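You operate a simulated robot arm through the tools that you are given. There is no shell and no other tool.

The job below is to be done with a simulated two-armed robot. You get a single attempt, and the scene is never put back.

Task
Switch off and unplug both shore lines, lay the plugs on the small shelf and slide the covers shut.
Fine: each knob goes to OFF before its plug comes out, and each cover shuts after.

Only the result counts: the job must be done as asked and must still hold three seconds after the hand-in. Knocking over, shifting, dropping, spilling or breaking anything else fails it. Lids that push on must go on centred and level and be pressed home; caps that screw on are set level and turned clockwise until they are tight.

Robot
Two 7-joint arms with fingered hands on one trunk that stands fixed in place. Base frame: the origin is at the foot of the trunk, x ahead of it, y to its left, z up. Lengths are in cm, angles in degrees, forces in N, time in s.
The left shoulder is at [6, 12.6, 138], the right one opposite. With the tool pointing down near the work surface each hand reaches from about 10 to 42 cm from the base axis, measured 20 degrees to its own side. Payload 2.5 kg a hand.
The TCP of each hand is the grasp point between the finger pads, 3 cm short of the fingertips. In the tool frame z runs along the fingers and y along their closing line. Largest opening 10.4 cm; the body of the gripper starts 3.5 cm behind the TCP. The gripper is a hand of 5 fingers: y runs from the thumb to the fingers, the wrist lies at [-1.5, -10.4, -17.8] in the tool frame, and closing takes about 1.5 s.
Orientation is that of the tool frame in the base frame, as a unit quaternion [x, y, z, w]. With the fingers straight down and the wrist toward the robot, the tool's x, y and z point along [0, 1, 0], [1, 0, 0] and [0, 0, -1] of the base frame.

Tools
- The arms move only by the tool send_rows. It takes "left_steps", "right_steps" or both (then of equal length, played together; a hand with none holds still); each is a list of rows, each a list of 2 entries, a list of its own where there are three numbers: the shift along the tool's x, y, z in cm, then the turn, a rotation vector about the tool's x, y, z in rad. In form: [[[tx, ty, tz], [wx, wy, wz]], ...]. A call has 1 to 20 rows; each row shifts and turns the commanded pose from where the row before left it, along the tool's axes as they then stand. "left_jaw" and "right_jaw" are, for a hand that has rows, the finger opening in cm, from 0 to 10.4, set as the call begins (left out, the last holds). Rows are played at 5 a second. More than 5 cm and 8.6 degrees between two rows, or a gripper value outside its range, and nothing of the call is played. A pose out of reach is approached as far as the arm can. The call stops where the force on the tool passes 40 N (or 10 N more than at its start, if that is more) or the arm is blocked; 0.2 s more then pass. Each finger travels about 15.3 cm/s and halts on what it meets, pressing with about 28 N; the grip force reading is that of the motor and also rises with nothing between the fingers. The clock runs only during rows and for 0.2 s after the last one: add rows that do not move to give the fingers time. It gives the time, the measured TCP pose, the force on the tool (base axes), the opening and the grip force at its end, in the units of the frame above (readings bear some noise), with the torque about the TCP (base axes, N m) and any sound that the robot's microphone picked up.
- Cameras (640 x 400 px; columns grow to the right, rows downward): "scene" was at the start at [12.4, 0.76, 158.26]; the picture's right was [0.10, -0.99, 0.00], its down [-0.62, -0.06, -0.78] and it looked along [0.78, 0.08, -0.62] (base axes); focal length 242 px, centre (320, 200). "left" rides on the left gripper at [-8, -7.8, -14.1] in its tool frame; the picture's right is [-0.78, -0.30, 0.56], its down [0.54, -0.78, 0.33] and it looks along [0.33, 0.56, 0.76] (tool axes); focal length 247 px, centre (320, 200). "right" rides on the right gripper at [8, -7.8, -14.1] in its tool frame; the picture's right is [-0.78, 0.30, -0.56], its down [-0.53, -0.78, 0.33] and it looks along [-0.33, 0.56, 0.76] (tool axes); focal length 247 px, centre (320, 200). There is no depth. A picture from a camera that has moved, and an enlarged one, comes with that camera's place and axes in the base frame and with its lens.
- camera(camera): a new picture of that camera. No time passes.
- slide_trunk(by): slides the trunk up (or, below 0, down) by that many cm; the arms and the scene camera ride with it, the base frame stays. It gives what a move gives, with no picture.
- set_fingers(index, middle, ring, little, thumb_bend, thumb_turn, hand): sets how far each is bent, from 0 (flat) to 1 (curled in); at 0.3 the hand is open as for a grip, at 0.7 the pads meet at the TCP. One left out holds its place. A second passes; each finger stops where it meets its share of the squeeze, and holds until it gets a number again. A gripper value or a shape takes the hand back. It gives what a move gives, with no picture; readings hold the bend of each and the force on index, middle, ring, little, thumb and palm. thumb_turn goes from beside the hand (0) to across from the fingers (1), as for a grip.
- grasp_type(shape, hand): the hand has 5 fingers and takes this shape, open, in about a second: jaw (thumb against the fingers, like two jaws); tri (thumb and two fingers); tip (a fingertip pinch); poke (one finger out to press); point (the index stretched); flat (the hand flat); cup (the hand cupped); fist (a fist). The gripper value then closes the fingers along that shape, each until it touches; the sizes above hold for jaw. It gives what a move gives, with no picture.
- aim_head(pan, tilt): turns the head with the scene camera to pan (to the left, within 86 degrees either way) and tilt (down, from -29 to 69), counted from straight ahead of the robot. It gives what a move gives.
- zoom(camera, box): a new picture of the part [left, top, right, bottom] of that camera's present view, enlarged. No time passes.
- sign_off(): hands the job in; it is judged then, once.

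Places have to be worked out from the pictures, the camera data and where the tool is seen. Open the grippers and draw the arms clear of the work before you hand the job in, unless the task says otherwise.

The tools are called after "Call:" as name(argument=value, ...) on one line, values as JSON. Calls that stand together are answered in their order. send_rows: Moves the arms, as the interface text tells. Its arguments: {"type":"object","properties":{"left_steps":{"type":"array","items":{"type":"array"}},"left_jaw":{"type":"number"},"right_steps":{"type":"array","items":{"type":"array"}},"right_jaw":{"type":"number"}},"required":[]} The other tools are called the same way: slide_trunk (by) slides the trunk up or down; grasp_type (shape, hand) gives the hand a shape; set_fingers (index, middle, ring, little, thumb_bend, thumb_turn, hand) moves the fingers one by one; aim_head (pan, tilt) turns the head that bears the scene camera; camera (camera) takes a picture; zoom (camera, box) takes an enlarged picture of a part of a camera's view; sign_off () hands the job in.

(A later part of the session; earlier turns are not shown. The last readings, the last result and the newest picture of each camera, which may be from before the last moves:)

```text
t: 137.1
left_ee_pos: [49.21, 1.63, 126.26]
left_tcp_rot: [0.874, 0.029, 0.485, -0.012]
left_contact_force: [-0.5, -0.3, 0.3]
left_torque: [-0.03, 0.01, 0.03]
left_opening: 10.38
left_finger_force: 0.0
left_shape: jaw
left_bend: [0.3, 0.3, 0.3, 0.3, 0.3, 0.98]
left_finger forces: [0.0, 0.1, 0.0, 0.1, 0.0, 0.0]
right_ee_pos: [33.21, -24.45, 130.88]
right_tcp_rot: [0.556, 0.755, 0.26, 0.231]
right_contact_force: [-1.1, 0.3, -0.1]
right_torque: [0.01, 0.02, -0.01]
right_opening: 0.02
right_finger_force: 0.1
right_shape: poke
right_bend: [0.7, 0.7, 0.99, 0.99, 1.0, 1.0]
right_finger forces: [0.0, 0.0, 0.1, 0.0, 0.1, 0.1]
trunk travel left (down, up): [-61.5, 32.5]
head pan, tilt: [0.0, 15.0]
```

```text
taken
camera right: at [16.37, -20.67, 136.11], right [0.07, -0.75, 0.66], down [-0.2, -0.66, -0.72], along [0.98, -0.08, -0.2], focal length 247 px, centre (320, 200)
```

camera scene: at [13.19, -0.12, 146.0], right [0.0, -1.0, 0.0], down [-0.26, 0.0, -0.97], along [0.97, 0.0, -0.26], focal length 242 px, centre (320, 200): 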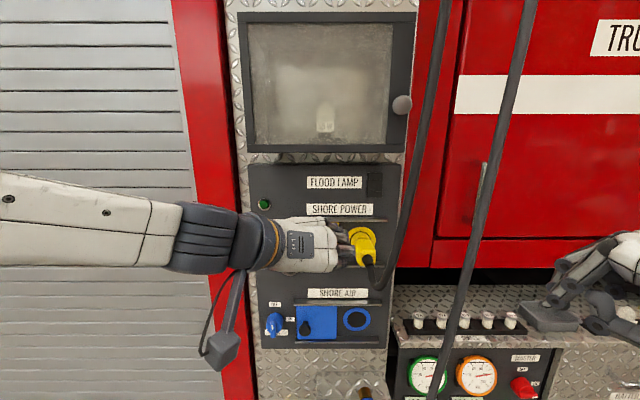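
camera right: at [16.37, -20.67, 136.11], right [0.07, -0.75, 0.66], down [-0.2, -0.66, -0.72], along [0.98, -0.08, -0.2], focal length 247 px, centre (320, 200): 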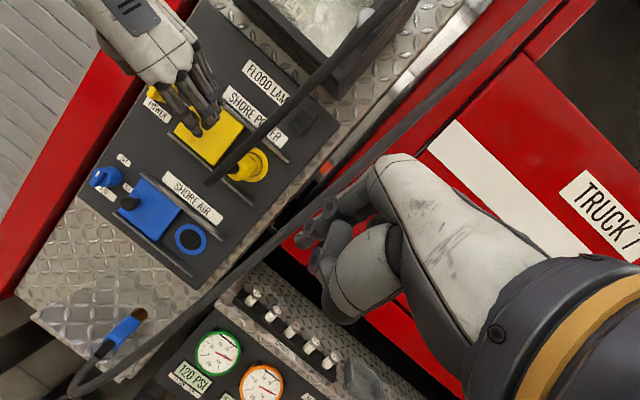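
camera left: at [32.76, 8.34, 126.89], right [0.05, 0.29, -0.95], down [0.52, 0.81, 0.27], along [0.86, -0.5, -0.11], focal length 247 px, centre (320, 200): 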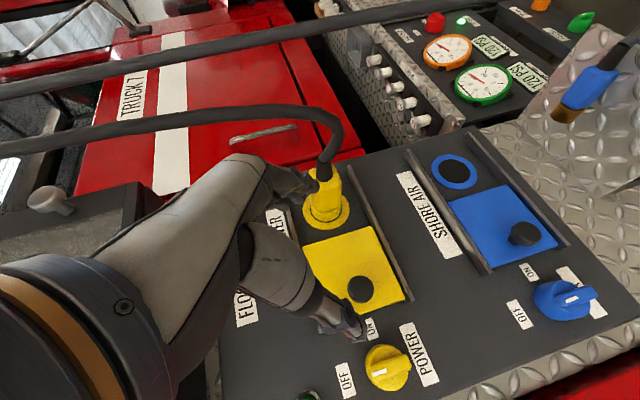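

I shift the left hand right to y≈-9.6 at x≈49 (fingers in front of the cable boot), then forward to the pre-grasp point.

Call:
send_rows(left_steps=[[[0, 3.75, 0], [0, 0, 0]], [[0, 3.75, 0], [0, 0, 0]], [[0, 3.75, 0], [0, 0, 0]], [[0, 0, 0], [0, 0, 0]]])

Call:
camera(camera="left")

Call:
camera(camera="right")

```text
t: 138.1
left_ee_pos: [49.89, -9.63, 126.36]
left_tcp_rot: [0.874, 0.029, 0.485, -0.012]
left_contact_force: [0.4, -0.3, -0.3]
left_torque: [0.02, 0.0, 0.04]
left_opening: 10.36
left_finger_force: 0.0
left_shape: jaw
left_bend: [0.3, 0.3, 0.3, 0.3, 0.3, 0.98]
left_finger forces: [0.1, 0.0, 0.0, 0.1, 0.1, 0.0]
right_ee_pos: [33.28, -24.41, 130.85]
right_tcp_rot: [0.556, 0.755, 0.26, 0.23]
right_contact_force: [-0.1, -0.5, -0.3]
right_torque: [0.03, 0.03, 0.01]
right_opening: 0.01
right_finger_force: 0.1
right_shape: poke
right_bend: [0.7, 0.7, 0.99, 0.99, 1.0, 1.0]
right_finger forces: [0.1, 0.1, 0.0, 0.1, 0.1, 0.1]
trunk travel left (down, up): [-61.5, 32.5]
head pan, tilt: [0.0, 15.0]
```

```text
taken
camera left: at [33.43, -2.87, 127.06], right [0.04, 0.29, -0.95], down [0.52, 0.81, 0.27], along [0.86, -0.5, -0.11], focal length 247 px, centre (320, 200)
```

left: 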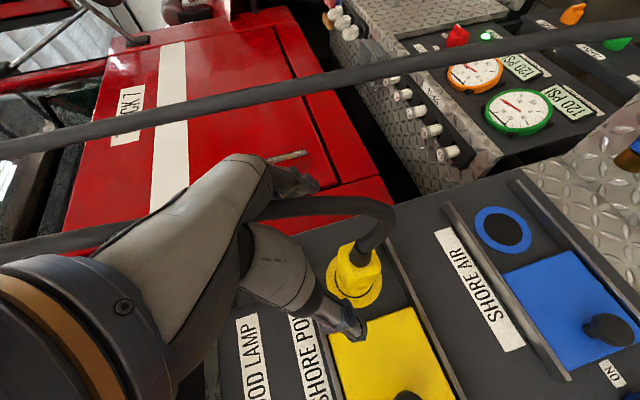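

```text
taken
camera right: at [16.35, -20.64, 136.13], right [0.07, -0.75, 0.66], down [-0.2, -0.66, -0.72], along [0.98, -0.08, -0.2], focal length 247 px, centre (320, 200)
```

right: 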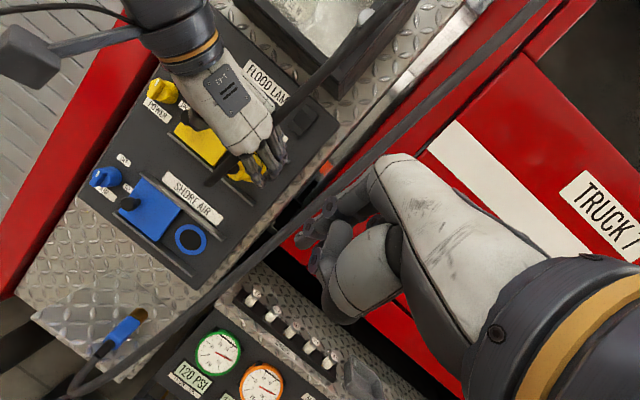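

The yellow cable runs closer to the plug (rising near y≈-15). I narrow the hand symmetrically to about 6 cm so the fingers pass between plug and cable.

Call:
set_fingers(hand="left", index=0.45, middle=0.45, ring=0.45, little=0.45, thumb_bend=0.45, thumb_turn=1.0)

Call:
camera(camera="left")

Call:
zoom(camera="right", box=[160, 60, 340, 240])

```text
t: 139.1
left_ee_pos: [50.05, -9.6, 126.47]
left_tcp_rot: [0.873, 0.03, 0.486, -0.012]
left_contact_force: [-0.6, 0.8, 0.0]
left_torque: [-0.01, -0.01, -0.01]
left_opening: 6.52
left_finger_force: 0.1
left_shape: fingers
left_bend: [0.45, 0.45, 0.45, 0.45, 0.45, 0.99]
left_finger forces: [0.1, 0.0, 0.1, 0.0, 0.0, 0.0]
right_ee_pos: [33.33, -24.52, 130.88]
right_tcp_rot: [0.557, 0.755, 0.26, 0.23]
right_contact_force: [-0.5, 0.1, -0.1]
right_torque: [0.01, -0.01, 0.01]
right_opening: 0.01
right_finger_force: 0.0
right_shape: poke
right_bend: [0.7, 0.7, 0.99, 0.99, 1.0, 1.0]
right_finger forces: [0.1, 0.0, 0.0, 0.0, 0.1, 0.0]
trunk travel left (down, up): [-61.5, 32.5]
head pan, tilt: [0.0, 15.0]
```

```text
taken
camera left: at [33.44, -2.86, 127.07], right [0.05, 0.29, -0.95], down [0.52, 0.81, 0.27], along [0.86, -0.5, -0.11], focal length 247 px, centre (320, 200)
```

left: 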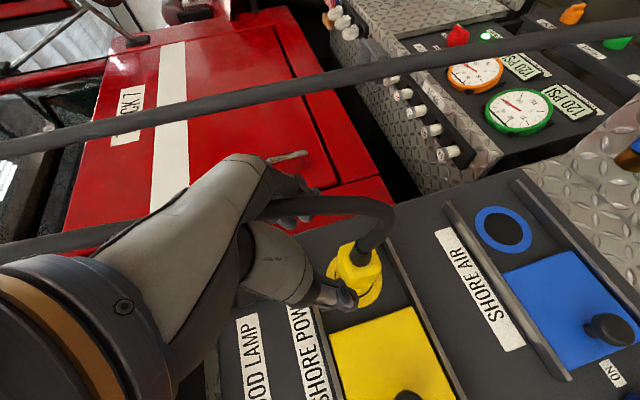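

```text
2.22 times, centred on (250, 150) of right
camera zoom: at [16.37, -20.68, 136.12], right [0.07, -0.75, 0.66], down [-0.2, -0.66, -0.72], along [0.98, -0.08, -0.2], focal length 549 px, centre (476, 311)
```

zoom: 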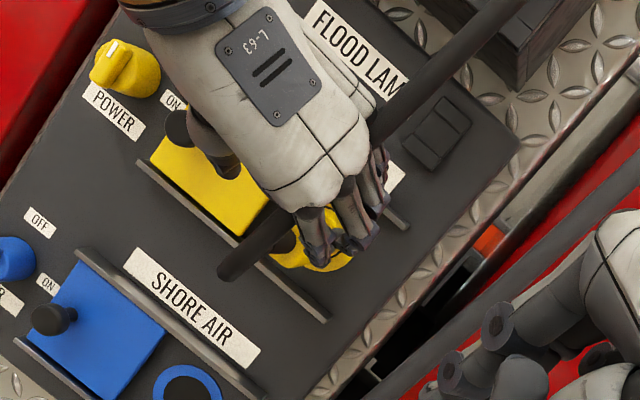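

Clear gap between fingers and cable. I move forward 4.5 cm, then down along the tool axis to the grasp point slightly above the plug axis.

Call:
send_rows(left_steps=[[[1.18, 0.12, 1.91], [0, 0, 0]], [[1.18, 0.12, 1.91], [0, 0, 0]], [[0, 0.1, 1.6], [0, 0, 0]], [[0, 0, 0], [0, 0, 0]]])

Call:
zoom(camera="left", box=[220, 140, 440, 340])

Call:
zoom(camera="right", box=[160, 60, 340, 240])

```text
t: 140.1
left_ee_pos: [54.9, -10.07, 126.42]
left_tcp_rot: [0.869, 0.029, 0.494, 0.001]
left_contact_force: [0.5, 0.1, 0.3]
left_torque: [-0.04, 0.01, 0.0]
left_opening: 6.54
left_finger_force: 0.0
left_shape: fingers
left_bend: [0.45, 0.45, 0.45, 0.45, 0.45, 0.99]
left_finger forces: [0.0, 0.0, 0.1, 0.0, 0.0, 0.1]
left hand out of reach, approached as far as the arm can: row 2, 3
right_ee_pos: [33.28, -24.61, 130.8]
right_tcp_rot: [0.556, 0.756, 0.259, 0.229]
right_contact_force: [-0.1, 0.0, -1.3]
right_torque: [-0.02, 0.01, -0.01]
right_opening: 0.01
right_finger_force: 0.0
right_shape: poke
right_bend: [0.7, 0.7, 0.99, 0.99, 1.0, 1.0]
right_finger forces: [0.0, 0.1, 0.1, 0.1, 0.0, 0.0]
trunk travel left (down, up): [-61.5, 32.5]
head pan, tilt: [0.0, 15.0]
```

```text
2.00 times, centred on (330, 240) of left
camera zoom: at [38.49, -3.08, 126.45], right [0.07, 0.27, -0.96], down [0.52, 0.81, 0.26], along [0.85, -0.52, -0.08], focal length 494 px, centre (300, 120)
```

zoom: 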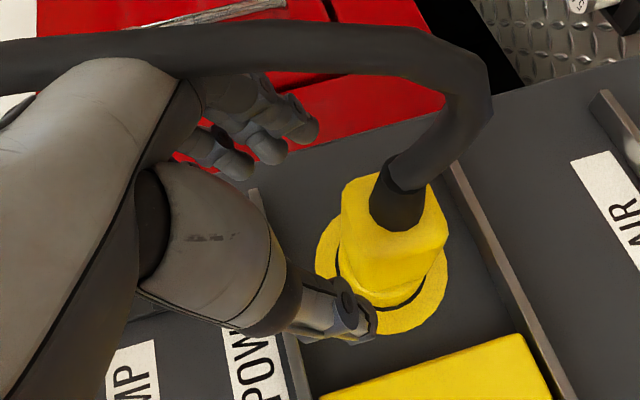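

```text
2.22 times, centred on (250, 150) of right
camera zoom: at [16.34, -20.67, 136.13], right [0.07, -0.75, 0.66], down [-0.2, -0.66, -0.72], along [0.98, -0.08, -0.2], focal length 549 px, centre (476, 311)
```

zoom: 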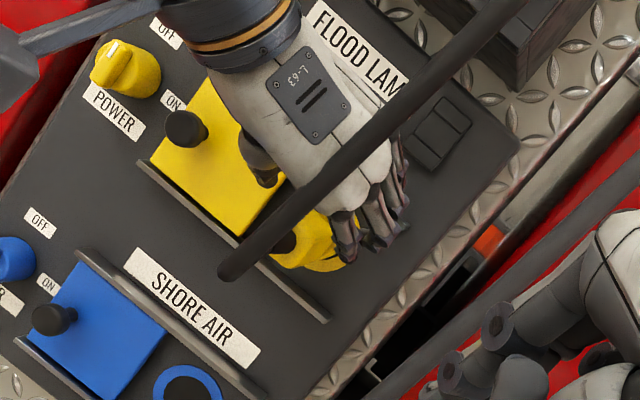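

Fingers are between plug and cable. I continue along the tool axis ~6 cm to the grasp point with a small leftward correction.

Call:
send_rows(left_steps=[[[0, -0.1, 1.5], [0, 0, 0]], [[0, -0.1, 1.5], [0, 0, 0]], [[0, -0.1, 1.5], [0, 0, 0]], [[0, 0, 0], [0, 0, 0]]])

Call:
zoom(camera="left", box=[220, 140, 440, 340])

Call:
zoom(camera="right", box=[160, 60, 340, 240])

```text
t: 141.1
left_ee_pos: [58.7, -9.56, 123.91]
left_tcp_rot: [0.873, 0.028, 0.487, -0.009]
left_contact_force: [-0.6, 0.4, 0.5]
left_torque: [-0.02, 0.03, 0.0]
left_opening: 6.55
left_finger_force: 0.1
left_shape: fingers
left_bend: [0.45, 0.45, 0.45, 0.45, 0.45, 0.99]
left_finger forces: [0.0, 0.0, 0.0, 0.1, 0.1, 0.1]
right_ee_pos: [33.25, -24.62, 130.84]
right_tcp_rot: [0.556, 0.755, 0.26, 0.23]
right_contact_force: [0.4, -0.7, 0.3]
right_torque: [0.01, -0.03, -0.01]
right_opening: 0.0
right_finger_force: 0.1
right_shape: poke
right_bend: [0.7, 0.7, 0.99, 0.99, 1.0, 1.0]
right_finger forces: [0.0, 0.0, 0.0, 0.0, 0.1, 0.0]
trunk travel left (down, up): [-61.5, 32.5]
head pan, tilt: [0.0, 15.0]
```

```text
2.00 times, centred on (330, 240) of left
camera zoom: at [42.17, -2.67, 124.47], right [0.05, 0.29, -0.96], down [0.52, 0.81, 0.27], along [0.85, -0.51, -0.11], focal length 494 px, centre (300, 120)
```

zoom: 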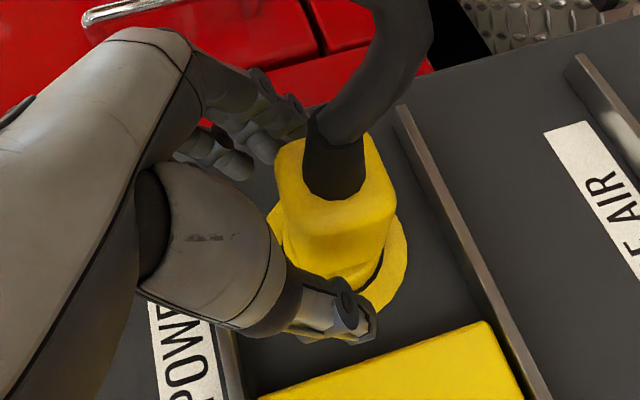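

```text
2.22 times, centred on (250, 150) of right
camera zoom: at [16.35, -20.68, 136.12], right [0.07, -0.75, 0.66], down [-0.2, -0.66, -0.72], along [0.98, -0.08, -0.2], focal length 549 px, centre (476, 311)
```

zoom: 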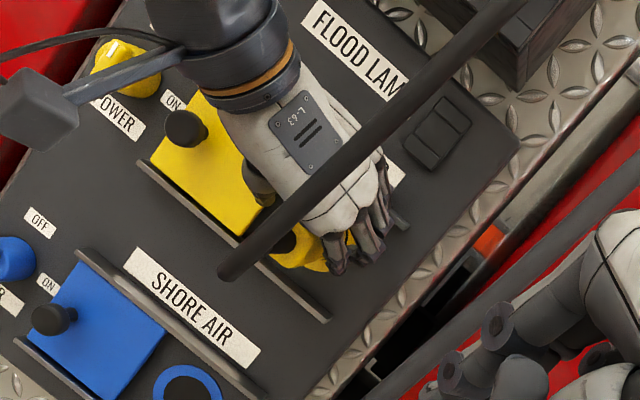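

Well aligned. Final 1.4 cm, then close.

Call:
send_rows(left_steps=[[[0, 0, 1.4], [0, 0, 0]], [[0, 0, 0], [0, 0, 0]]])

Call:
send_rows(left_jaw=2, left_steps=[[[0, 0, 0], [0, 0, 0]], [[0, 0, 0], [0, 0, 0]], [[0, 0, 0], [0, 0, 0]], [[0, 0, 0], [0, 0, 0]], [[0, 0, 0], [0, 0, 0]], [[0, 0, 0], [0, 0, 0]], [[0, 0, 0], [0, 0, 0]], [[0, 0, 0], [0, 0, 0]]])

Call:
zoom(camera="left", box=[220, 140, 440, 340])

Call:
zoom(camera="right", box=[160, 60, 340, 240])

```text
t: 141.7
left_ee_pos: [59.79, -9.47, 123.23]
left_tcp_rot: [0.873, 0.027, 0.487, -0.007]
left_contact_force: [0.7, 0.3, -0.2]
left_torque: [0.01, 0.01, -0.01]
left_opening: 6.55
left_finger_force: 0.1
left_shape: fingers
left_bend: [0.45, 0.45, 0.45, 0.45, 0.45, 0.99]
left_finger forces: [0.0, 0.0, 0.1, 0.0, 0.0, 0.1]
right_ee_pos: [33.24, -24.54, 130.86]
right_tcp_rot: [0.556, 0.755, 0.26, 0.23]
right_contact_force: [0.1, 0.6, 0.3]
right_torque: [0.03, 0.01, -0.04]
right_opening: 0.03
right_finger_force: 0.1
right_shape: poke
right_bend: [0.7, 0.7, 0.99, 0.99, 1.0, 1.0]
right_finger forces: [0.0, 0.1, 0.1, 0.1, 0.0, 0.1]
trunk travel left (down, up): [-61.5, 32.5]
head pan, tilt: [0.0, 15.0]
```

```text
t: 143.5
left_ee_pos: [59.8, -9.58, 123.3]
left_tcp_rot: [0.873, 0.027, 0.487, -0.006]
left_contact_force: [-0.8, -2.1, -0.2]
left_torque: [0.04, -0.04, -0.22]
left_opening: 3.01
left_finger_force: 27.8
left_shape: jaw
left_bend: [0.74, 0.52, 0.53, 0.55, 0.73, 1.0]
left_finger forces: [15.1, 8.4, 4.4, 0.1, 25.4, 0.0]
right_ee_pos: [33.3, -24.67, 130.87]
right_tcp_rot: [0.557, 0.755, 0.26, 0.23]
right_contact_force: [0.4, 1.2, 1.0]
right_torque: [0.03, 0.07, 0.0]
right_opening: 0.0
right_finger_force: 0.0
right_shape: poke
right_bend: [0.7, 0.7, 0.99, 0.99, 1.0, 1.0]
right_finger forces: [0.0, 0.0, 0.0, 0.1, 0.0, 0.0]
trunk travel left (down, up): [-61.5, 32.5]
head pan, tilt: [0.0, 15.0]
```

```text
2.00 times, centred on (330, 240) of left
camera zoom: at [43.35, -2.61, 123.7], right [0.05, 0.29, -0.96], down [0.52, 0.81, 0.27], along [0.85, -0.51, -0.11], focal length 494 px, centre (300, 120)
```

zoom: 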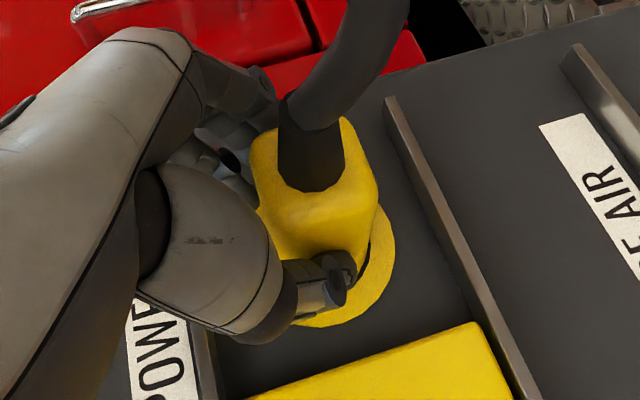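

```text
2.22 times, centred on (250, 150) of right
camera zoom: at [16.37, -20.71, 136.11], right [0.07, -0.75, 0.66], down [-0.2, -0.66, -0.72], along [0.98, -0.08, -0.2], focal length 549 px, centre (476, 311)
```

zoom: 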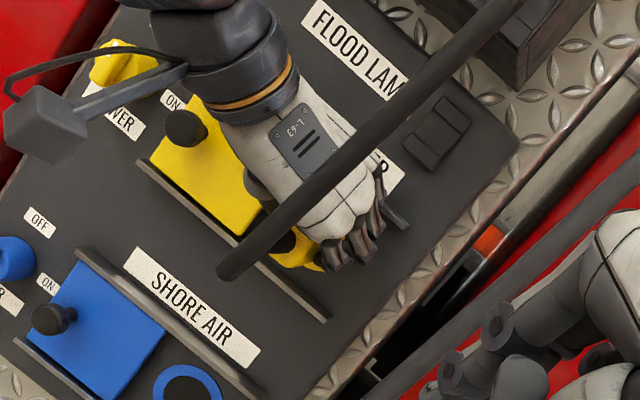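

Firm grip on the yellow plug. I pull straight back.

Call:
send_rows(left_steps=[[[-0.524, -0.056, -0.85], [0, 0, 0]], [[-0.524, -0.056, -0.85], [0, 0, 0]], [[-0.524, -0.056, -0.85], [0, 0, 0]], [[-0.524, -0.056, -0.85], [0, 0, 0]], [[0, 0, 0], [0, 0, 0]]])

Call:
zoom(camera="left", box=[220, 140, 440, 340])

Call:
zoom(camera="right", box=[160, 60, 340, 240])

```text
t: 144.7
left_ee_pos: [55.85, -9.54, 123.23]
left_tcp_rot: [0.874, 0.029, 0.485, -0.012]
left_contact_force: [0.1, 0.9, 0.7]
left_torque: [-0.02, -0.01, -0.03]
left_opening: 3.0
left_finger_force: 27.4
left_shape: jaw
left_bend: [0.73, 0.53, 0.55, 0.55, 0.74, 1.0]
left_finger forces: [16.6, 7.2, 3.1, 0.0, 26.7, 0.0]
right_ee_pos: [33.16, -24.58, 130.79]
right_tcp_rot: [0.556, 0.755, 0.26, 0.229]
right_contact_force: [0.3, 0.2, -0.4]
right_torque: [-0.02, 0.02, -0.02]
right_opening: 0.0
right_finger_force: 0.1
right_shape: poke
right_bend: [0.7, 0.7, 0.99, 0.99, 1.0, 1.0]
right_finger forces: [0.0, 0.0, 0.0, 0.0, 0.0, 0.0]
trunk travel left (down, up): [-61.5, 32.5]
head pan, tilt: [0.0, 15.0]
heard: snap
```

```text
2.00 times, centred on (330, 240) of left
camera zoom: at [39.4, -2.72, 123.83], right [0.04, 0.29, -0.96], down [0.52, 0.81, 0.27], along [0.86, -0.5, -0.11], focal length 494 px, centre (300, 120)
```

zoom: 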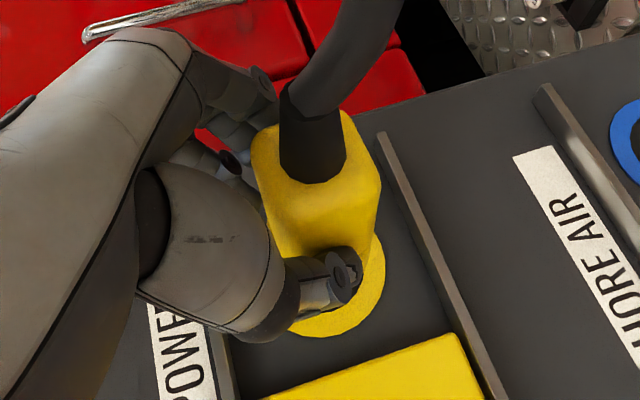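

```text
2.22 times, centred on (250, 150) of right
camera zoom: at [16.39, -20.67, 136.12], right [0.07, -0.75, 0.66], down [-0.2, -0.66, -0.72], along [0.98, -0.08, -0.2], focal length 549 px, centre (476, 311)
```

zoom: 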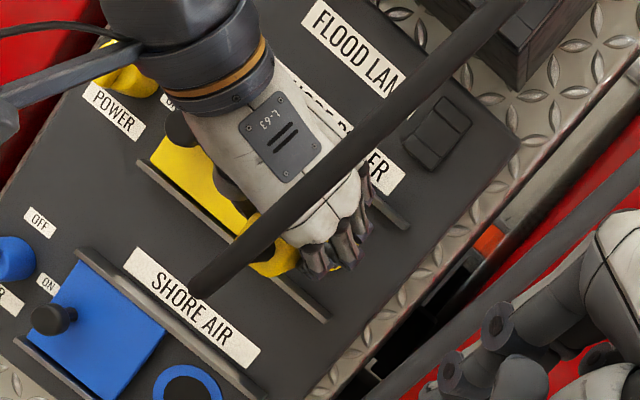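

Snap — the yellow plug is released. I pull it farther out, shift left to y≈-2.8, then lower the trunk toward the shelf.

Call:
send_rows(left_steps=[[[-0.655, -0.07, -1.06], [0, 0, 0]], [[-0.655, -0.07, -1.06], [0, 0, 0]], [[-0.655, -0.07, -1.06], [0, 0, 0]], [[-0.655, -0.07, -1.06], [0, 0, 0]], [[0, -2.25, 0], [0, 0, 0]], [[0, -2.25, 0], [0, 0, 0]], [[0, -2.25, 0], [0, 0, 0]], [[0, 0, 0], [0, 0, 0]]])

Call:
camera(camera="scene")

Call:
camera(camera="right")

```text
t: 146.5
left_ee_pos: [50.42, -2.88, 123.21]
left_tcp_rot: [0.874, 0.028, 0.484, -0.013]
left_contact_force: [0.6, -0.4, 0.5]
left_torque: [-0.03, 0.02, 0.01]
left_opening: 2.99
left_finger_force: 28.3
left_shape: jaw
left_bend: [0.73, 0.53, 0.55, 0.55, 0.74, 1.0]
left_finger forces: [16.6, 7.1, 3.0, 0.0, 26.8, 0.1]
right_ee_pos: [33.16, -24.56, 130.86]
right_tcp_rot: [0.556, 0.755, 0.26, 0.23]
right_contact_force: [-0.6, -0.1, 0.4]
right_torque: [0.03, -0.02, -0.01]
right_opening: 0.0
right_finger_force: 0.1
right_shape: poke
right_bend: [0.7, 0.7, 0.99, 0.99, 1.0, 1.0]
right_finger forces: [0.0, 0.1, 0.1, 0.1, 0.0, 0.0]
trunk travel left (down, up): [-61.5, 32.5]
head pan, tilt: [0.0, 15.0]
```

```text
taken
camera scene: at [13.21, -0.16, 146.0], right [0.0, -1.0, 0.0], down [-0.26, 0.0, -0.97], along [0.97, 0.0, -0.26], focal length 242 px, centre (320, 200)
```

scene: 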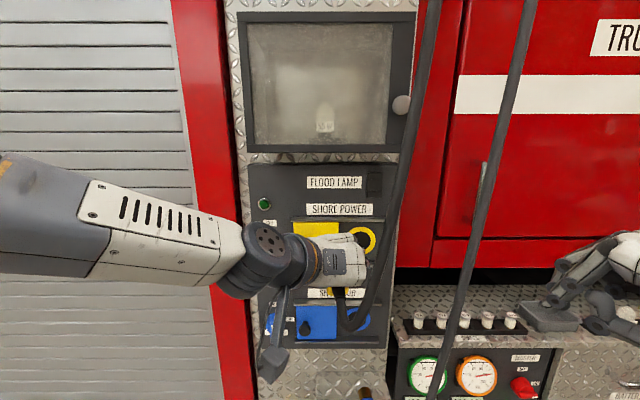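

```text
taken
camera right: at [16.38, -20.71, 136.11], right [0.07, -0.75, 0.66], down [-0.2, -0.66, -0.72], along [0.98, -0.08, -0.2], focal length 247 px, centre (320, 200)
```

right: 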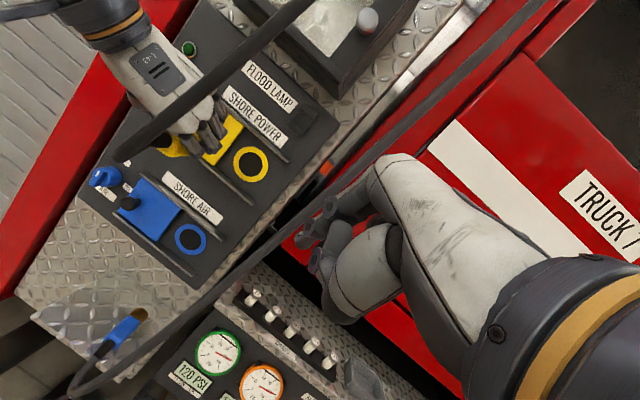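

The yellow socket is free. I lower the trunk 39.5 cm to bring the plug above the shelf.

Call:
slide_trunk(by=-39.5)

Call:
camera(camera="scene")

Call:
camera(camera="left")

Call:
camera(camera="right")

```text
t: 150.2
left_ee_pos: [50.55, -2.77, 83.7]
left_tcp_rot: [0.874, 0.03, 0.485, -0.013]
left_contact_force: [0.2, 0.5, -0.6]
left_torque: [0.0, 0.05, 0.0]
left_opening: 3.02
left_finger_force: 27.8
left_shape: jaw
left_bend: [0.73, 0.53, 0.55, 0.55, 0.74, 1.0]
left_finger forces: [16.5, 7.1, 3.2, 0.0, 26.9, 0.0]
right_ee_pos: [33.24, -24.49, 91.32]
right_tcp_rot: [0.556, 0.755, 0.26, 0.231]
right_contact_force: [-1.3, -0.3, -0.3]
right_torque: [-0.03, 0.02, 0.03]
right_opening: 0.02
right_finger_force: 0.0
right_shape: poke
right_bend: [0.7, 0.7, 0.99, 0.99, 1.0, 1.0]
right_finger forces: [0.0, 0.0, 0.0, 0.0, 0.0, 0.1]
trunk travel left (down, up): [-22.0, 72.0]
head pan, tilt: [0.0, 15.0]
```

```text
taken
camera scene: at [13.2, -0.12, 106.51], right [0.0, -1.0, 0.0], down [-0.26, 0.0, -0.97], along [0.97, 0.0, -0.26], focal length 242 px, centre (320, 200)
```

scene: 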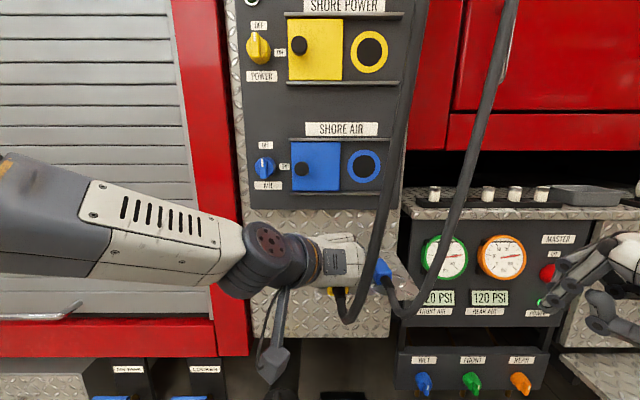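

```text
taken
camera left: at [34.0, 3.99, 84.37], right [0.04, 0.29, -0.95], down [0.52, 0.81, 0.27], along [0.86, -0.5, -0.11], focal length 247 px, centre (320, 200)
```

left: 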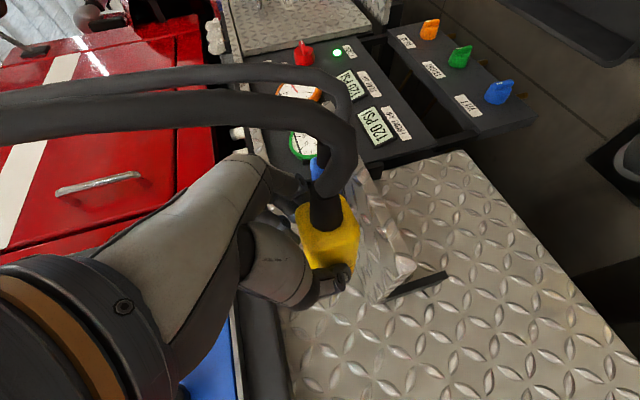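

```text
taken
camera right: at [16.38, -20.68, 96.62], right [0.07, -0.75, 0.66], down [-0.2, -0.66, -0.72], along [0.98, -0.08, -0.2], focal length 247 px, centre (320, 200)
```

right: 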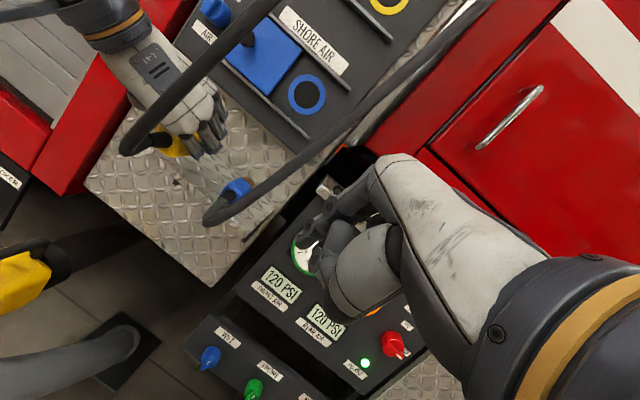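

The plug hovers before the shelf's left half. I move it 7 cm forward over the shelf (y≈-3.4).

Call:
send_rows(left_steps=[[[0.91, 0.25, 1.49], [0, 0, 0]], [[0.91, 0.25, 1.49], [0, 0, 0]], [[0.91, 0.25, 1.49], [0, 0, 0]], [[0.91, 0.25, 1.49], [0, 0, 0]], [[0, 0, 0], [0, 0, 0]]])

Call:
zoom(camera="scene", box=[280, 200, 460, 320])

Call:
zoom(camera="left", box=[240, 140, 460, 340])

Call:
zoom(camera="right", box=[100, 80, 300, 280])

```text
t: 151.4
left_ee_pos: [57.58, -3.36, 83.6]
left_tcp_rot: [0.873, 0.028, 0.486, -0.013]
left_contact_force: [0.0, 0.5, -0.1]
left_torque: [0.01, 0.01, -0.02]
left_opening: 2.99
left_finger_force: 27.4
left_shape: jaw
left_bend: [0.73, 0.53, 0.55, 0.55, 0.74, 1.0]
left_finger forces: [16.6, 7.3, 3.1, 0.0, 26.8, 0.1]
right_ee_pos: [33.19, -24.6, 91.33]
right_tcp_rot: [0.556, 0.756, 0.26, 0.23]
right_contact_force: [0.2, 0.6, -0.1]
right_torque: [-0.03, -0.01, -0.03]
right_opening: 0.0
right_finger_force: 0.0
right_shape: poke
right_bend: [0.7, 0.7, 0.99, 0.99, 1.0, 1.0]
right_finger forces: [0.1, 0.0, 0.1, 0.1, 0.1, 0.1]
trunk travel left (down, up): [-22.0, 72.0]
head pan, tilt: [0.0, 15.0]
```

```text
3.33 times, centred on (370, 260) of scene
camera zoom: at [13.21, -0.12, 106.5], right [0.0, -1.0, 0.0], down [-0.26, 0.0, -0.97], along [0.97, 0.0, -0.26], focal length 807 px, centre (153, 0)
```

zoom: 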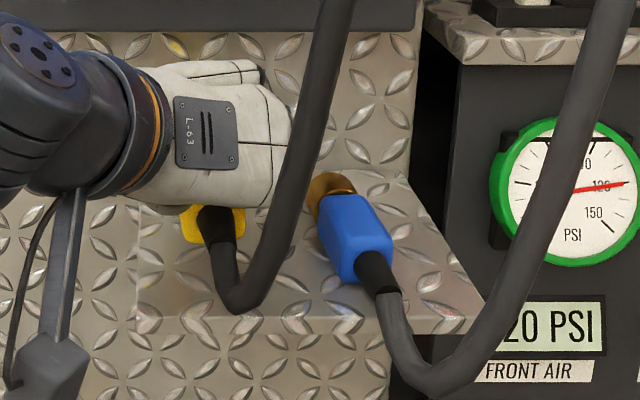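

```text
2.00 times, centred on (350, 240) of left
camera zoom: at [41.0, 3.43, 84.31], right [0.04, 0.29, -0.95], down [0.52, 0.81, 0.27], along [0.86, -0.5, -0.12], focal length 494 px, centre (260, 120)
```

zoom: 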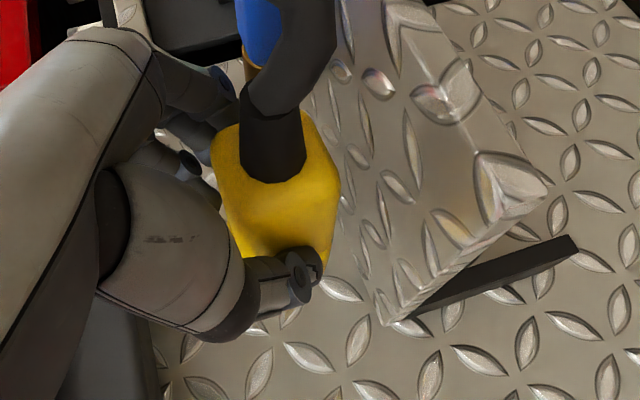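

```text
2.00 times, centred on (200, 180) of right
camera zoom: at [16.38, -20.67, 96.61], right [0.07, -0.75, 0.66], down [-0.2, -0.66, -0.72], along [0.98, -0.08, -0.2], focal length 494 px, centre (560, 240)
```

zoom: 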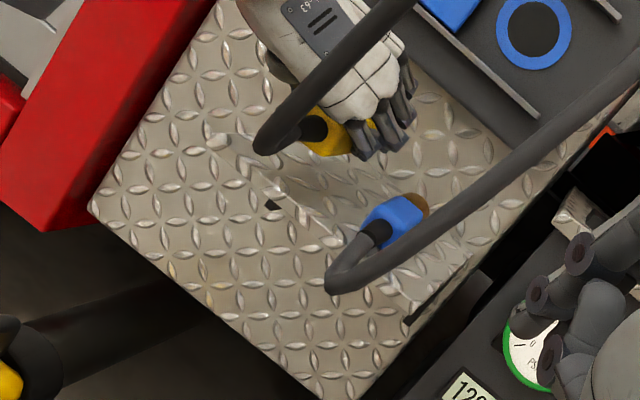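

Positioned well. I lower until contact.

Call:
send_rows(left_steps=[[[-0.34, 0, 0.21], [0, 0, 0]], [[-0.34, 0, 0.21], [0, 0, 0]], [[-0.34, 0, 0.21], [0, 0, 0]], [[-0.34, 0, 0.21], [0, 0, 0]], [[0, 0, 0], [0, 0, 0]]])

Call:
send_rows(left_steps=[[[-0.255, 0, 0.158], [0, 0, 0]], [[0, 0, 0], [0, 0, 0]]])

Call:
send_rows(left_steps=[[[-0.255, 0, 0.158], [0, 0, 0]], [[0, 0, 0], [0, 0, 0]]])

```text
t: 152.7
left_ee_pos: [57.6, -3.29, 82.09]
left_tcp_rot: [0.874, 0.03, 0.485, -0.013]
left_contact_force: [0.3, 1.0, -0.2]
left_torque: [0.01, -0.01, -0.03]
left_opening: 3.01
left_finger_force: 27.8
left_shape: jaw
left_bend: [0.73, 0.53, 0.55, 0.55, 0.74, 1.0]
left_finger forces: [16.7, 7.3, 3.2, 0.1, 26.9, 0.0]
right_ee_pos: [33.32, -24.46, 91.34]
right_tcp_rot: [0.556, 0.756, 0.259, 0.229]
right_contact_force: [-0.4, -1.2, 0.2]
right_torque: [-0.03, -0.02, -0.02]
right_opening: 0.01
right_finger_force: 0.0
right_shape: poke
right_bend: [0.7, 0.7, 0.99, 0.99, 1.0, 1.0]
right_finger forces: [0.1, 0.0, 0.0, 0.1, 0.0, 0.0]
trunk travel left (down, up): [-22.0, 72.0]
head pan, tilt: [0.0, 15.0]
```

```text
t: 153.2
left_ee_pos: [57.61, -3.32, 81.76]
left_tcp_rot: [0.874, 0.029, 0.486, -0.013]
left_contact_force: [-0.5, 0.0, 0.5]
left_torque: [0.02, 0.01, 0.02]
left_opening: 3.01
left_finger_force: 27.8
left_shape: jaw
left_bend: [0.73, 0.53, 0.55, 0.55, 0.74, 1.0]
left_finger forces: [16.6, 7.3, 3.2, 0.0, 26.8, 0.0]
right_ee_pos: [33.32, -24.55, 91.44]
right_tcp_rot: [0.556, 0.755, 0.26, 0.23]
right_contact_force: [0.0, -0.9, -0.6]
right_torque: [0.0, 0.03, 0.04]
right_opening: 0.0
right_finger_force: 0.3
right_shape: poke
right_bend: [0.7, 0.7, 0.99, 0.99, 1.0, 1.0]
right_finger forces: [0.1, 0.1, 0.0, 0.0, 0.1, 0.1]
trunk travel left (down, up): [-22.0, 72.0]
head pan, tilt: [0.0, 15.0]
```

```text
t: 153.8
left_ee_pos: [57.5, -3.36, 81.49]
left_tcp_rot: [0.873, 0.029, 0.487, -0.012]
left_contact_force: [0.6, -0.3, -0.2]
left_torque: [-0.01, -0.03, -0.02]
left_opening: 3.02
left_finger_force: 28.1
left_shape: jaw
left_bend: [0.73, 0.53, 0.55, 0.55, 0.74, 1.0]
left_finger forces: [16.5, 7.2, 3.5, 0.1, 26.9, 0.1]
right_ee_pos: [33.3, -24.53, 91.36]
right_tcp_rot: [0.557, 0.754, 0.259, 0.231]
right_contact_force: [0.3, 0.7, 0.2]
right_torque: [-0.02, 0.01, 0.01]
right_opening: 0.02
right_finger_force: 0.0
right_shape: poke
right_bend: [0.7, 0.7, 0.99, 0.99, 1.0, 1.0]
right_finger forces: [0.0, 0.1, 0.1, 0.0, 0.0, 0.1]
trunk travel left (down, up): [-22.0, 72.0]
head pan, tilt: [0.0, 15.0]
```

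Not touching yet at TCP z = 81.5; I continue with small steps.

Call:
send_rows(left_steps=[[[-0.255, 0, 0.158], [0, 0, 0]], [[0, 0, 0], [0, 0, 0]]])

Call:
send_rows(left_steps=[[[-0.255, 0, 0.158], [0, 0, 0]], [[0, 0, 0], [0, 0, 0]]])

```text
t: 154.4
left_ee_pos: [57.46, -3.45, 81.4]
left_tcp_rot: [0.873, 0.028, 0.487, -0.011]
left_contact_force: [-1.7, -1.0, 4.0]
left_torque: [0.02, -0.18, -0.02]
left_opening: 3.03
left_finger_force: 28.2
left_shape: jaw
left_bend: [0.73, 0.53, 0.55, 0.55, 0.74, 1.0]
left_finger forces: [16.2, 8.2, 5.2, 0.0, 27.2, 0.1]
right_ee_pos: [33.19, -24.62, 91.3]
right_tcp_rot: [0.556, 0.756, 0.259, 0.23]
right_contact_force: [0.1, 0.6, -0.3]
right_torque: [0.01, -0.02, -0.02]
right_opening: 0.02
right_finger_force: 0.1
right_shape: poke
right_bend: [0.7, 0.7, 0.99, 0.99, 1.0, 1.0]
right_finger forces: [0.0, 0.0, 0.0, 0.0, 0.0, 0.0]
trunk travel left (down, up): [-22.0, 72.0]
head pan, tilt: [0.0, 15.0]
```

```text
t: 155.1
left_ee_pos: [57.52, -3.39, 81.16]
left_tcp_rot: [0.873, 0.029, 0.487, -0.012]
left_contact_force: [-2.1, -2.8, 12.7]
left_torque: [-0.08, -0.32, -0.02]
left_opening: 3.11
left_finger_force: 27.3
left_shape: jaw
left_bend: [0.73, 0.52, 0.53, 0.55, 0.74, 1.0]
left_finger forces: [16.9, 9.6, 6.9, 0.0, 27.8, 0.0]
right_ee_pos: [33.19, -24.61, 91.32]
right_tcp_rot: [0.556, 0.755, 0.26, 0.23]
right_contact_force: [0.4, 0.1, -0.6]
right_torque: [-0.01, 0.03, -0.03]
right_opening: 0.01
right_finger_force: 0.1
right_shape: poke
right_bend: [0.7, 0.7, 0.99, 0.99, 1.0, 1.0]
right_finger forces: [0.0, 0.1, 0.1, 0.0, 0.0, 0.0]
trunk travel left (down, up): [-22.0, 72.0]
head pan, tilt: [0.0, 15.0]
```

The plug touches the shelf (13 N). I ease off slightly and open the fingers modestly.

Call:
send_rows(left_steps=[[[0.2, 0, -0.12], [0, 0, 0]], [[0, 0, 0], [0, 0, 0]]])

Call:
set_fingers(hand="left", index=0.4, middle=0.4, ring=0.4, little=0.4, thumb_bend=0.4, thumb_turn=1.0)

Call:
zoom(camera="left", box=[240, 140, 460, 340])

Call:
zoom(camera="right", box=[100, 80, 300, 280])

Call:
zoom(camera="scene", box=[280, 200, 460, 320])

```text
t: 155.7
left_ee_pos: [57.57, -3.48, 81.21]
left_tcp_rot: [0.874, 0.028, 0.486, -0.012]
left_contact_force: [-1.3, -3.8, 9.4]
left_torque: [-0.03, -0.26, -0.06]
left_opening: 3.09
left_finger_force: 28.1
left_shape: jaw
left_bend: [0.73, 0.52, 0.53, 0.55, 0.74, 1.0]
left_finger forces: [17.0, 9.6, 6.9, 0.0, 27.4, 0.0]
right_ee_pos: [33.22, -24.59, 91.29]
right_tcp_rot: [0.556, 0.755, 0.26, 0.23]
right_contact_force: [-0.5, -0.4, -0.4]
right_torque: [-0.03, -0.03, 0.0]
right_opening: 0.0
right_finger_force: 0.1
right_shape: poke
right_bend: [0.7, 0.7, 0.99, 0.99, 1.0, 1.0]
right_finger forces: [0.1, 0.0, 0.1, 0.1, 0.0, 0.1]
trunk travel left (down, up): [-22.0, 72.0]
head pan, tilt: [0.0, 15.0]
```

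```text
t: 156.7
left_ee_pos: [57.6, -3.35, 81.11]
left_tcp_rot: [0.873, 0.029, 0.486, -0.013]
left_contact_force: [-0.1, -0.3, 0.9]
left_torque: [0.0, 0.0, 0.01]
left_opening: 7.73
left_finger_force: 0.0
left_shape: fingers
left_bend: [0.4, 0.4, 0.4, 0.4, 0.4, 0.99]
left_finger forces: [0.1, 0.1, 0.0, 0.0, 0.0, 0.0]
right_ee_pos: [33.25, -24.62, 91.31]
right_tcp_rot: [0.556, 0.755, 0.26, 0.23]
right_contact_force: [0.5, -0.6, 0.1]
right_torque: [0.0, 0.02, -0.02]
right_opening: 0.0
right_finger_force: 0.1
right_shape: poke
right_bend: [0.7, 0.7, 0.99, 0.99, 1.0, 1.0]
right_finger forces: [0.0, 0.0, 0.1, 0.1, 0.1, 0.0]
trunk travel left (down, up): [-22.0, 72.0]
head pan, tilt: [0.0, 15.0]
```

```text
2.00 times, centred on (350, 240) of left
camera zoom: at [41.03, 3.43, 81.77], right [0.04, 0.29, -0.95], down [0.52, 0.81, 0.27], along [0.86, -0.5, -0.11], focal length 494 px, centre (260, 120)
```

zoom: 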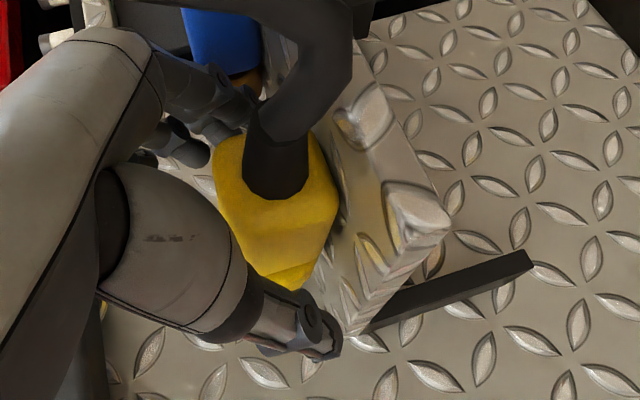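

```text
2.00 times, centred on (200, 180) of right
camera zoom: at [16.37, -20.67, 96.62], right [0.07, -0.75, 0.66], down [-0.2, -0.66, -0.72], along [0.98, -0.08, -0.2], focal length 494 px, centre (560, 240)
```

zoom: 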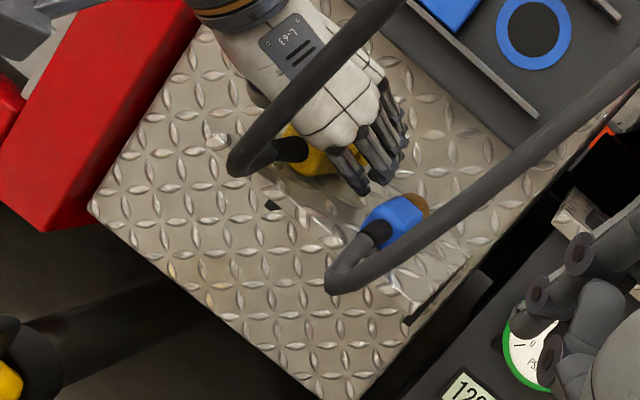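

```text
3.33 times, centred on (370, 260) of scene
camera zoom: at [13.19, -0.12, 106.5], right [0.0, -1.0, 0.0], down [-0.26, 0.0, -0.97], along [0.97, 0.0, -0.26], focal length 807 px, centre (153, 0)
```

zoom: 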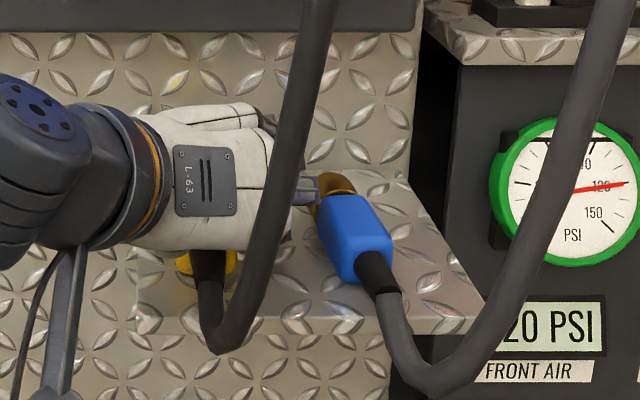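

Released on the shelf. I lift the hand straight up, then go left and back, away from both plugs and cables.

Call:
send_rows(left_steps=[[[1.42, 0, -0.88], [0, 0, 0]], [[1.42, 0, -0.88], [0, 0, 0]], [[1.42, 0, -0.88], [0, 0, 0]], [[1.0, 0, -0.62], [0, 0, 0]], [[0, -3, 0], [0, 0, 0]], [[0, -3, 0], [0, 0, 0]], [[0, -3, -2], [0, 0, 0]], [[0, 0, -3], [0, 0, 0]], [[0, 0, 0], [0, 0, 0]]])

Call:
zoom(camera="scene", box=[280, 200, 460, 320])

Call:
camera(camera="right")

Call:
camera(camera="left")

```text
t: 158.7
left_ee_pos: [51.98, -2.99, 88.78]
left_tcp_rot: [0.873, 0.026, 0.488, -0.005]
left_contact_force: [-0.4, -0.4, 0.1]
left_torque: [-0.04, -0.01, 0.02]
left_opening: 7.73
left_finger_force: 0.0
left_shape: fingers
left_bend: [0.4, 0.4, 0.4, 0.4, 0.4, 0.99]
left_finger forces: [0.0, 0.1, 0.1, 0.0, 0.0, 0.0]
left hand out of reach, approached as far as the arm can: row 4, 5, 6, 7, 8
right_ee_pos: [33.29, -24.57, 91.21]
right_tcp_rot: [0.556, 0.755, 0.26, 0.231]
right_contact_force: [1.0, -0.3, 0.1]
right_torque: [0.02, 0.0, 0.01]
right_opening: 0.0
right_finger_force: 0.0
right_shape: poke
right_bend: [0.7, 0.7, 0.99, 0.99, 1.0, 1.0]
right_finger forces: [0.1, 0.1, 0.0, 0.1, 0.0, 0.0]
trunk travel left (down, up): [-22.0, 72.0]
head pan, tilt: [0.0, 15.0]
```

```text
3.33 times, centred on (370, 260) of scene
camera zoom: at [13.19, -0.12, 106.5], right [0.0, -1.0, 0.0], down [-0.26, 0.0, -0.97], along [0.97, 0.0, -0.26], focal length 807 px, centre (153, 0)
```

zoom: 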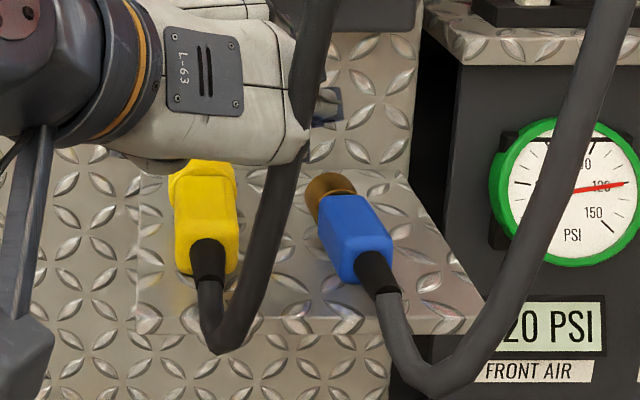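

```text
taken
camera right: at [16.36, -20.68, 96.62], right [0.07, -0.75, 0.66], down [-0.2, -0.66, -0.72], along [0.98, -0.08, -0.2], focal length 247 px, centre (320, 200)
```

right: 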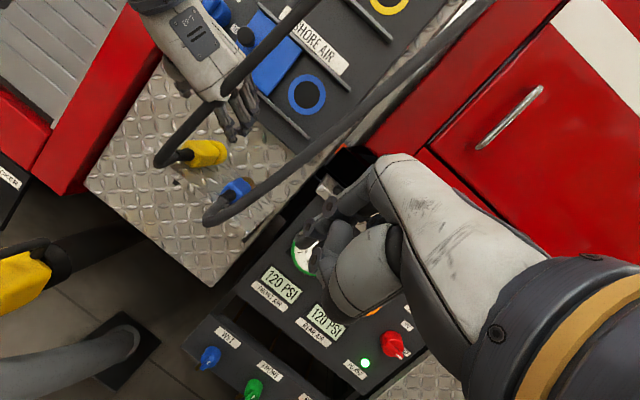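

```text
taken
camera left: at [35.57, 3.97, 89.36], right [0.05, 0.28, -0.96], down [0.52, 0.81, 0.27], along [0.85, -0.52, -0.1], focal length 247 px, centre (320, 200)
```

left: 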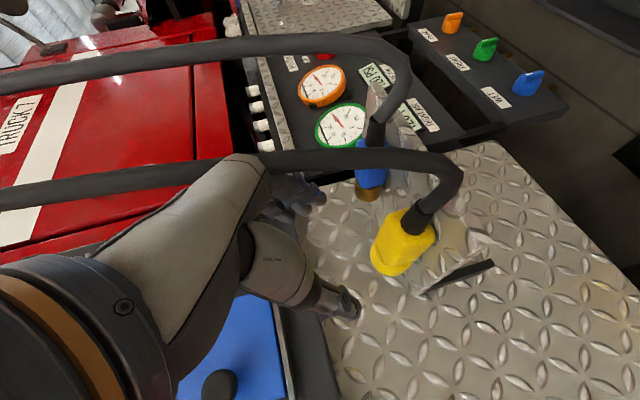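

Both plugs lie on the shelf. I withdraw the left hand farther back and to the left.

Call:
send_rows(left_steps=[[[-1.35, -3.1, -1.34], [0, 0, 0]], [[-1.35, -3.1, -1.34], [0, 0, 0]], [[-1.35, -3.1, -1.34], [0, 0, 0]], [[0, 0, 0], [0, 0, 0]]])

Call:
camera(camera="scene")

Call:
camera(camera="left")

```text
t: 159.7
left_ee_pos: [45.77, 2.16, 88.03]
left_tcp_rot: [0.873, 0.03, 0.487, -0.012]
left_contact_force: [0.0, 0.4, -0.8]
left_torque: [-0.02, -0.03, 0.02]
left_opening: 7.77
left_finger_force: 0.1
left_shape: fingers
left_bend: [0.4, 0.4, 0.4, 0.4, 0.4, 0.99]
left_finger forces: [0.1, 0.0, 0.0, 0.1, 0.0, 0.0]
left hand out of reach, approached as far as the arm can: row 1, 2, 3
right_ee_pos: [33.25, -24.56, 91.31]
right_tcp_rot: [0.556, 0.755, 0.26, 0.23]
right_contact_force: [-0.2, 0.0, 0.2]
right_torque: [0.01, -0.03, -0.02]
right_opening: 0.0
right_finger_force: 0.1
right_shape: poke
right_bend: [0.7, 0.7, 0.99, 0.99, 1.0, 1.0]
right_finger forces: [0.0, 0.1, 0.1, 0.0, 0.0, 0.1]
trunk travel left (down, up): [-22.0, 72.0]
head pan, tilt: [0.0, 15.0]
```

```text
taken
camera scene: at [13.18, -0.11, 106.51], right [0.0, -1.0, 0.0], down [-0.26, 0.0, -0.97], along [0.97, 0.0, -0.26], focal length 242 px, centre (320, 200)
```

scene: 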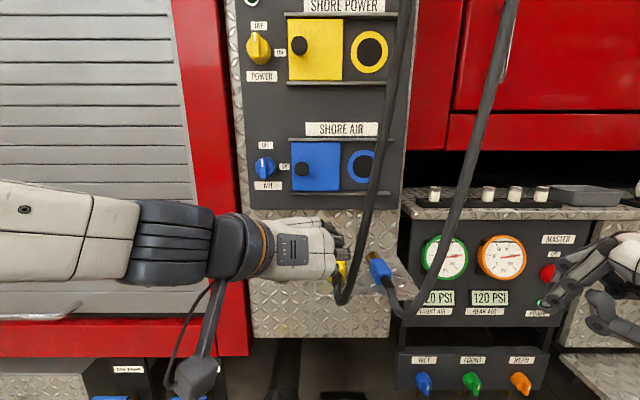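

```text
taken
camera left: at [29.16, 8.88, 88.51], right [0.05, 0.29, -0.96], down [0.51, 0.81, 0.27], along [0.86, -0.5, -0.11], focal length 247 px, centre (320, 200)
```

left: 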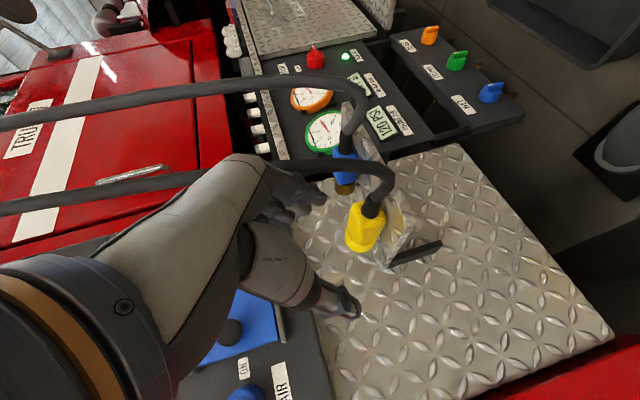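

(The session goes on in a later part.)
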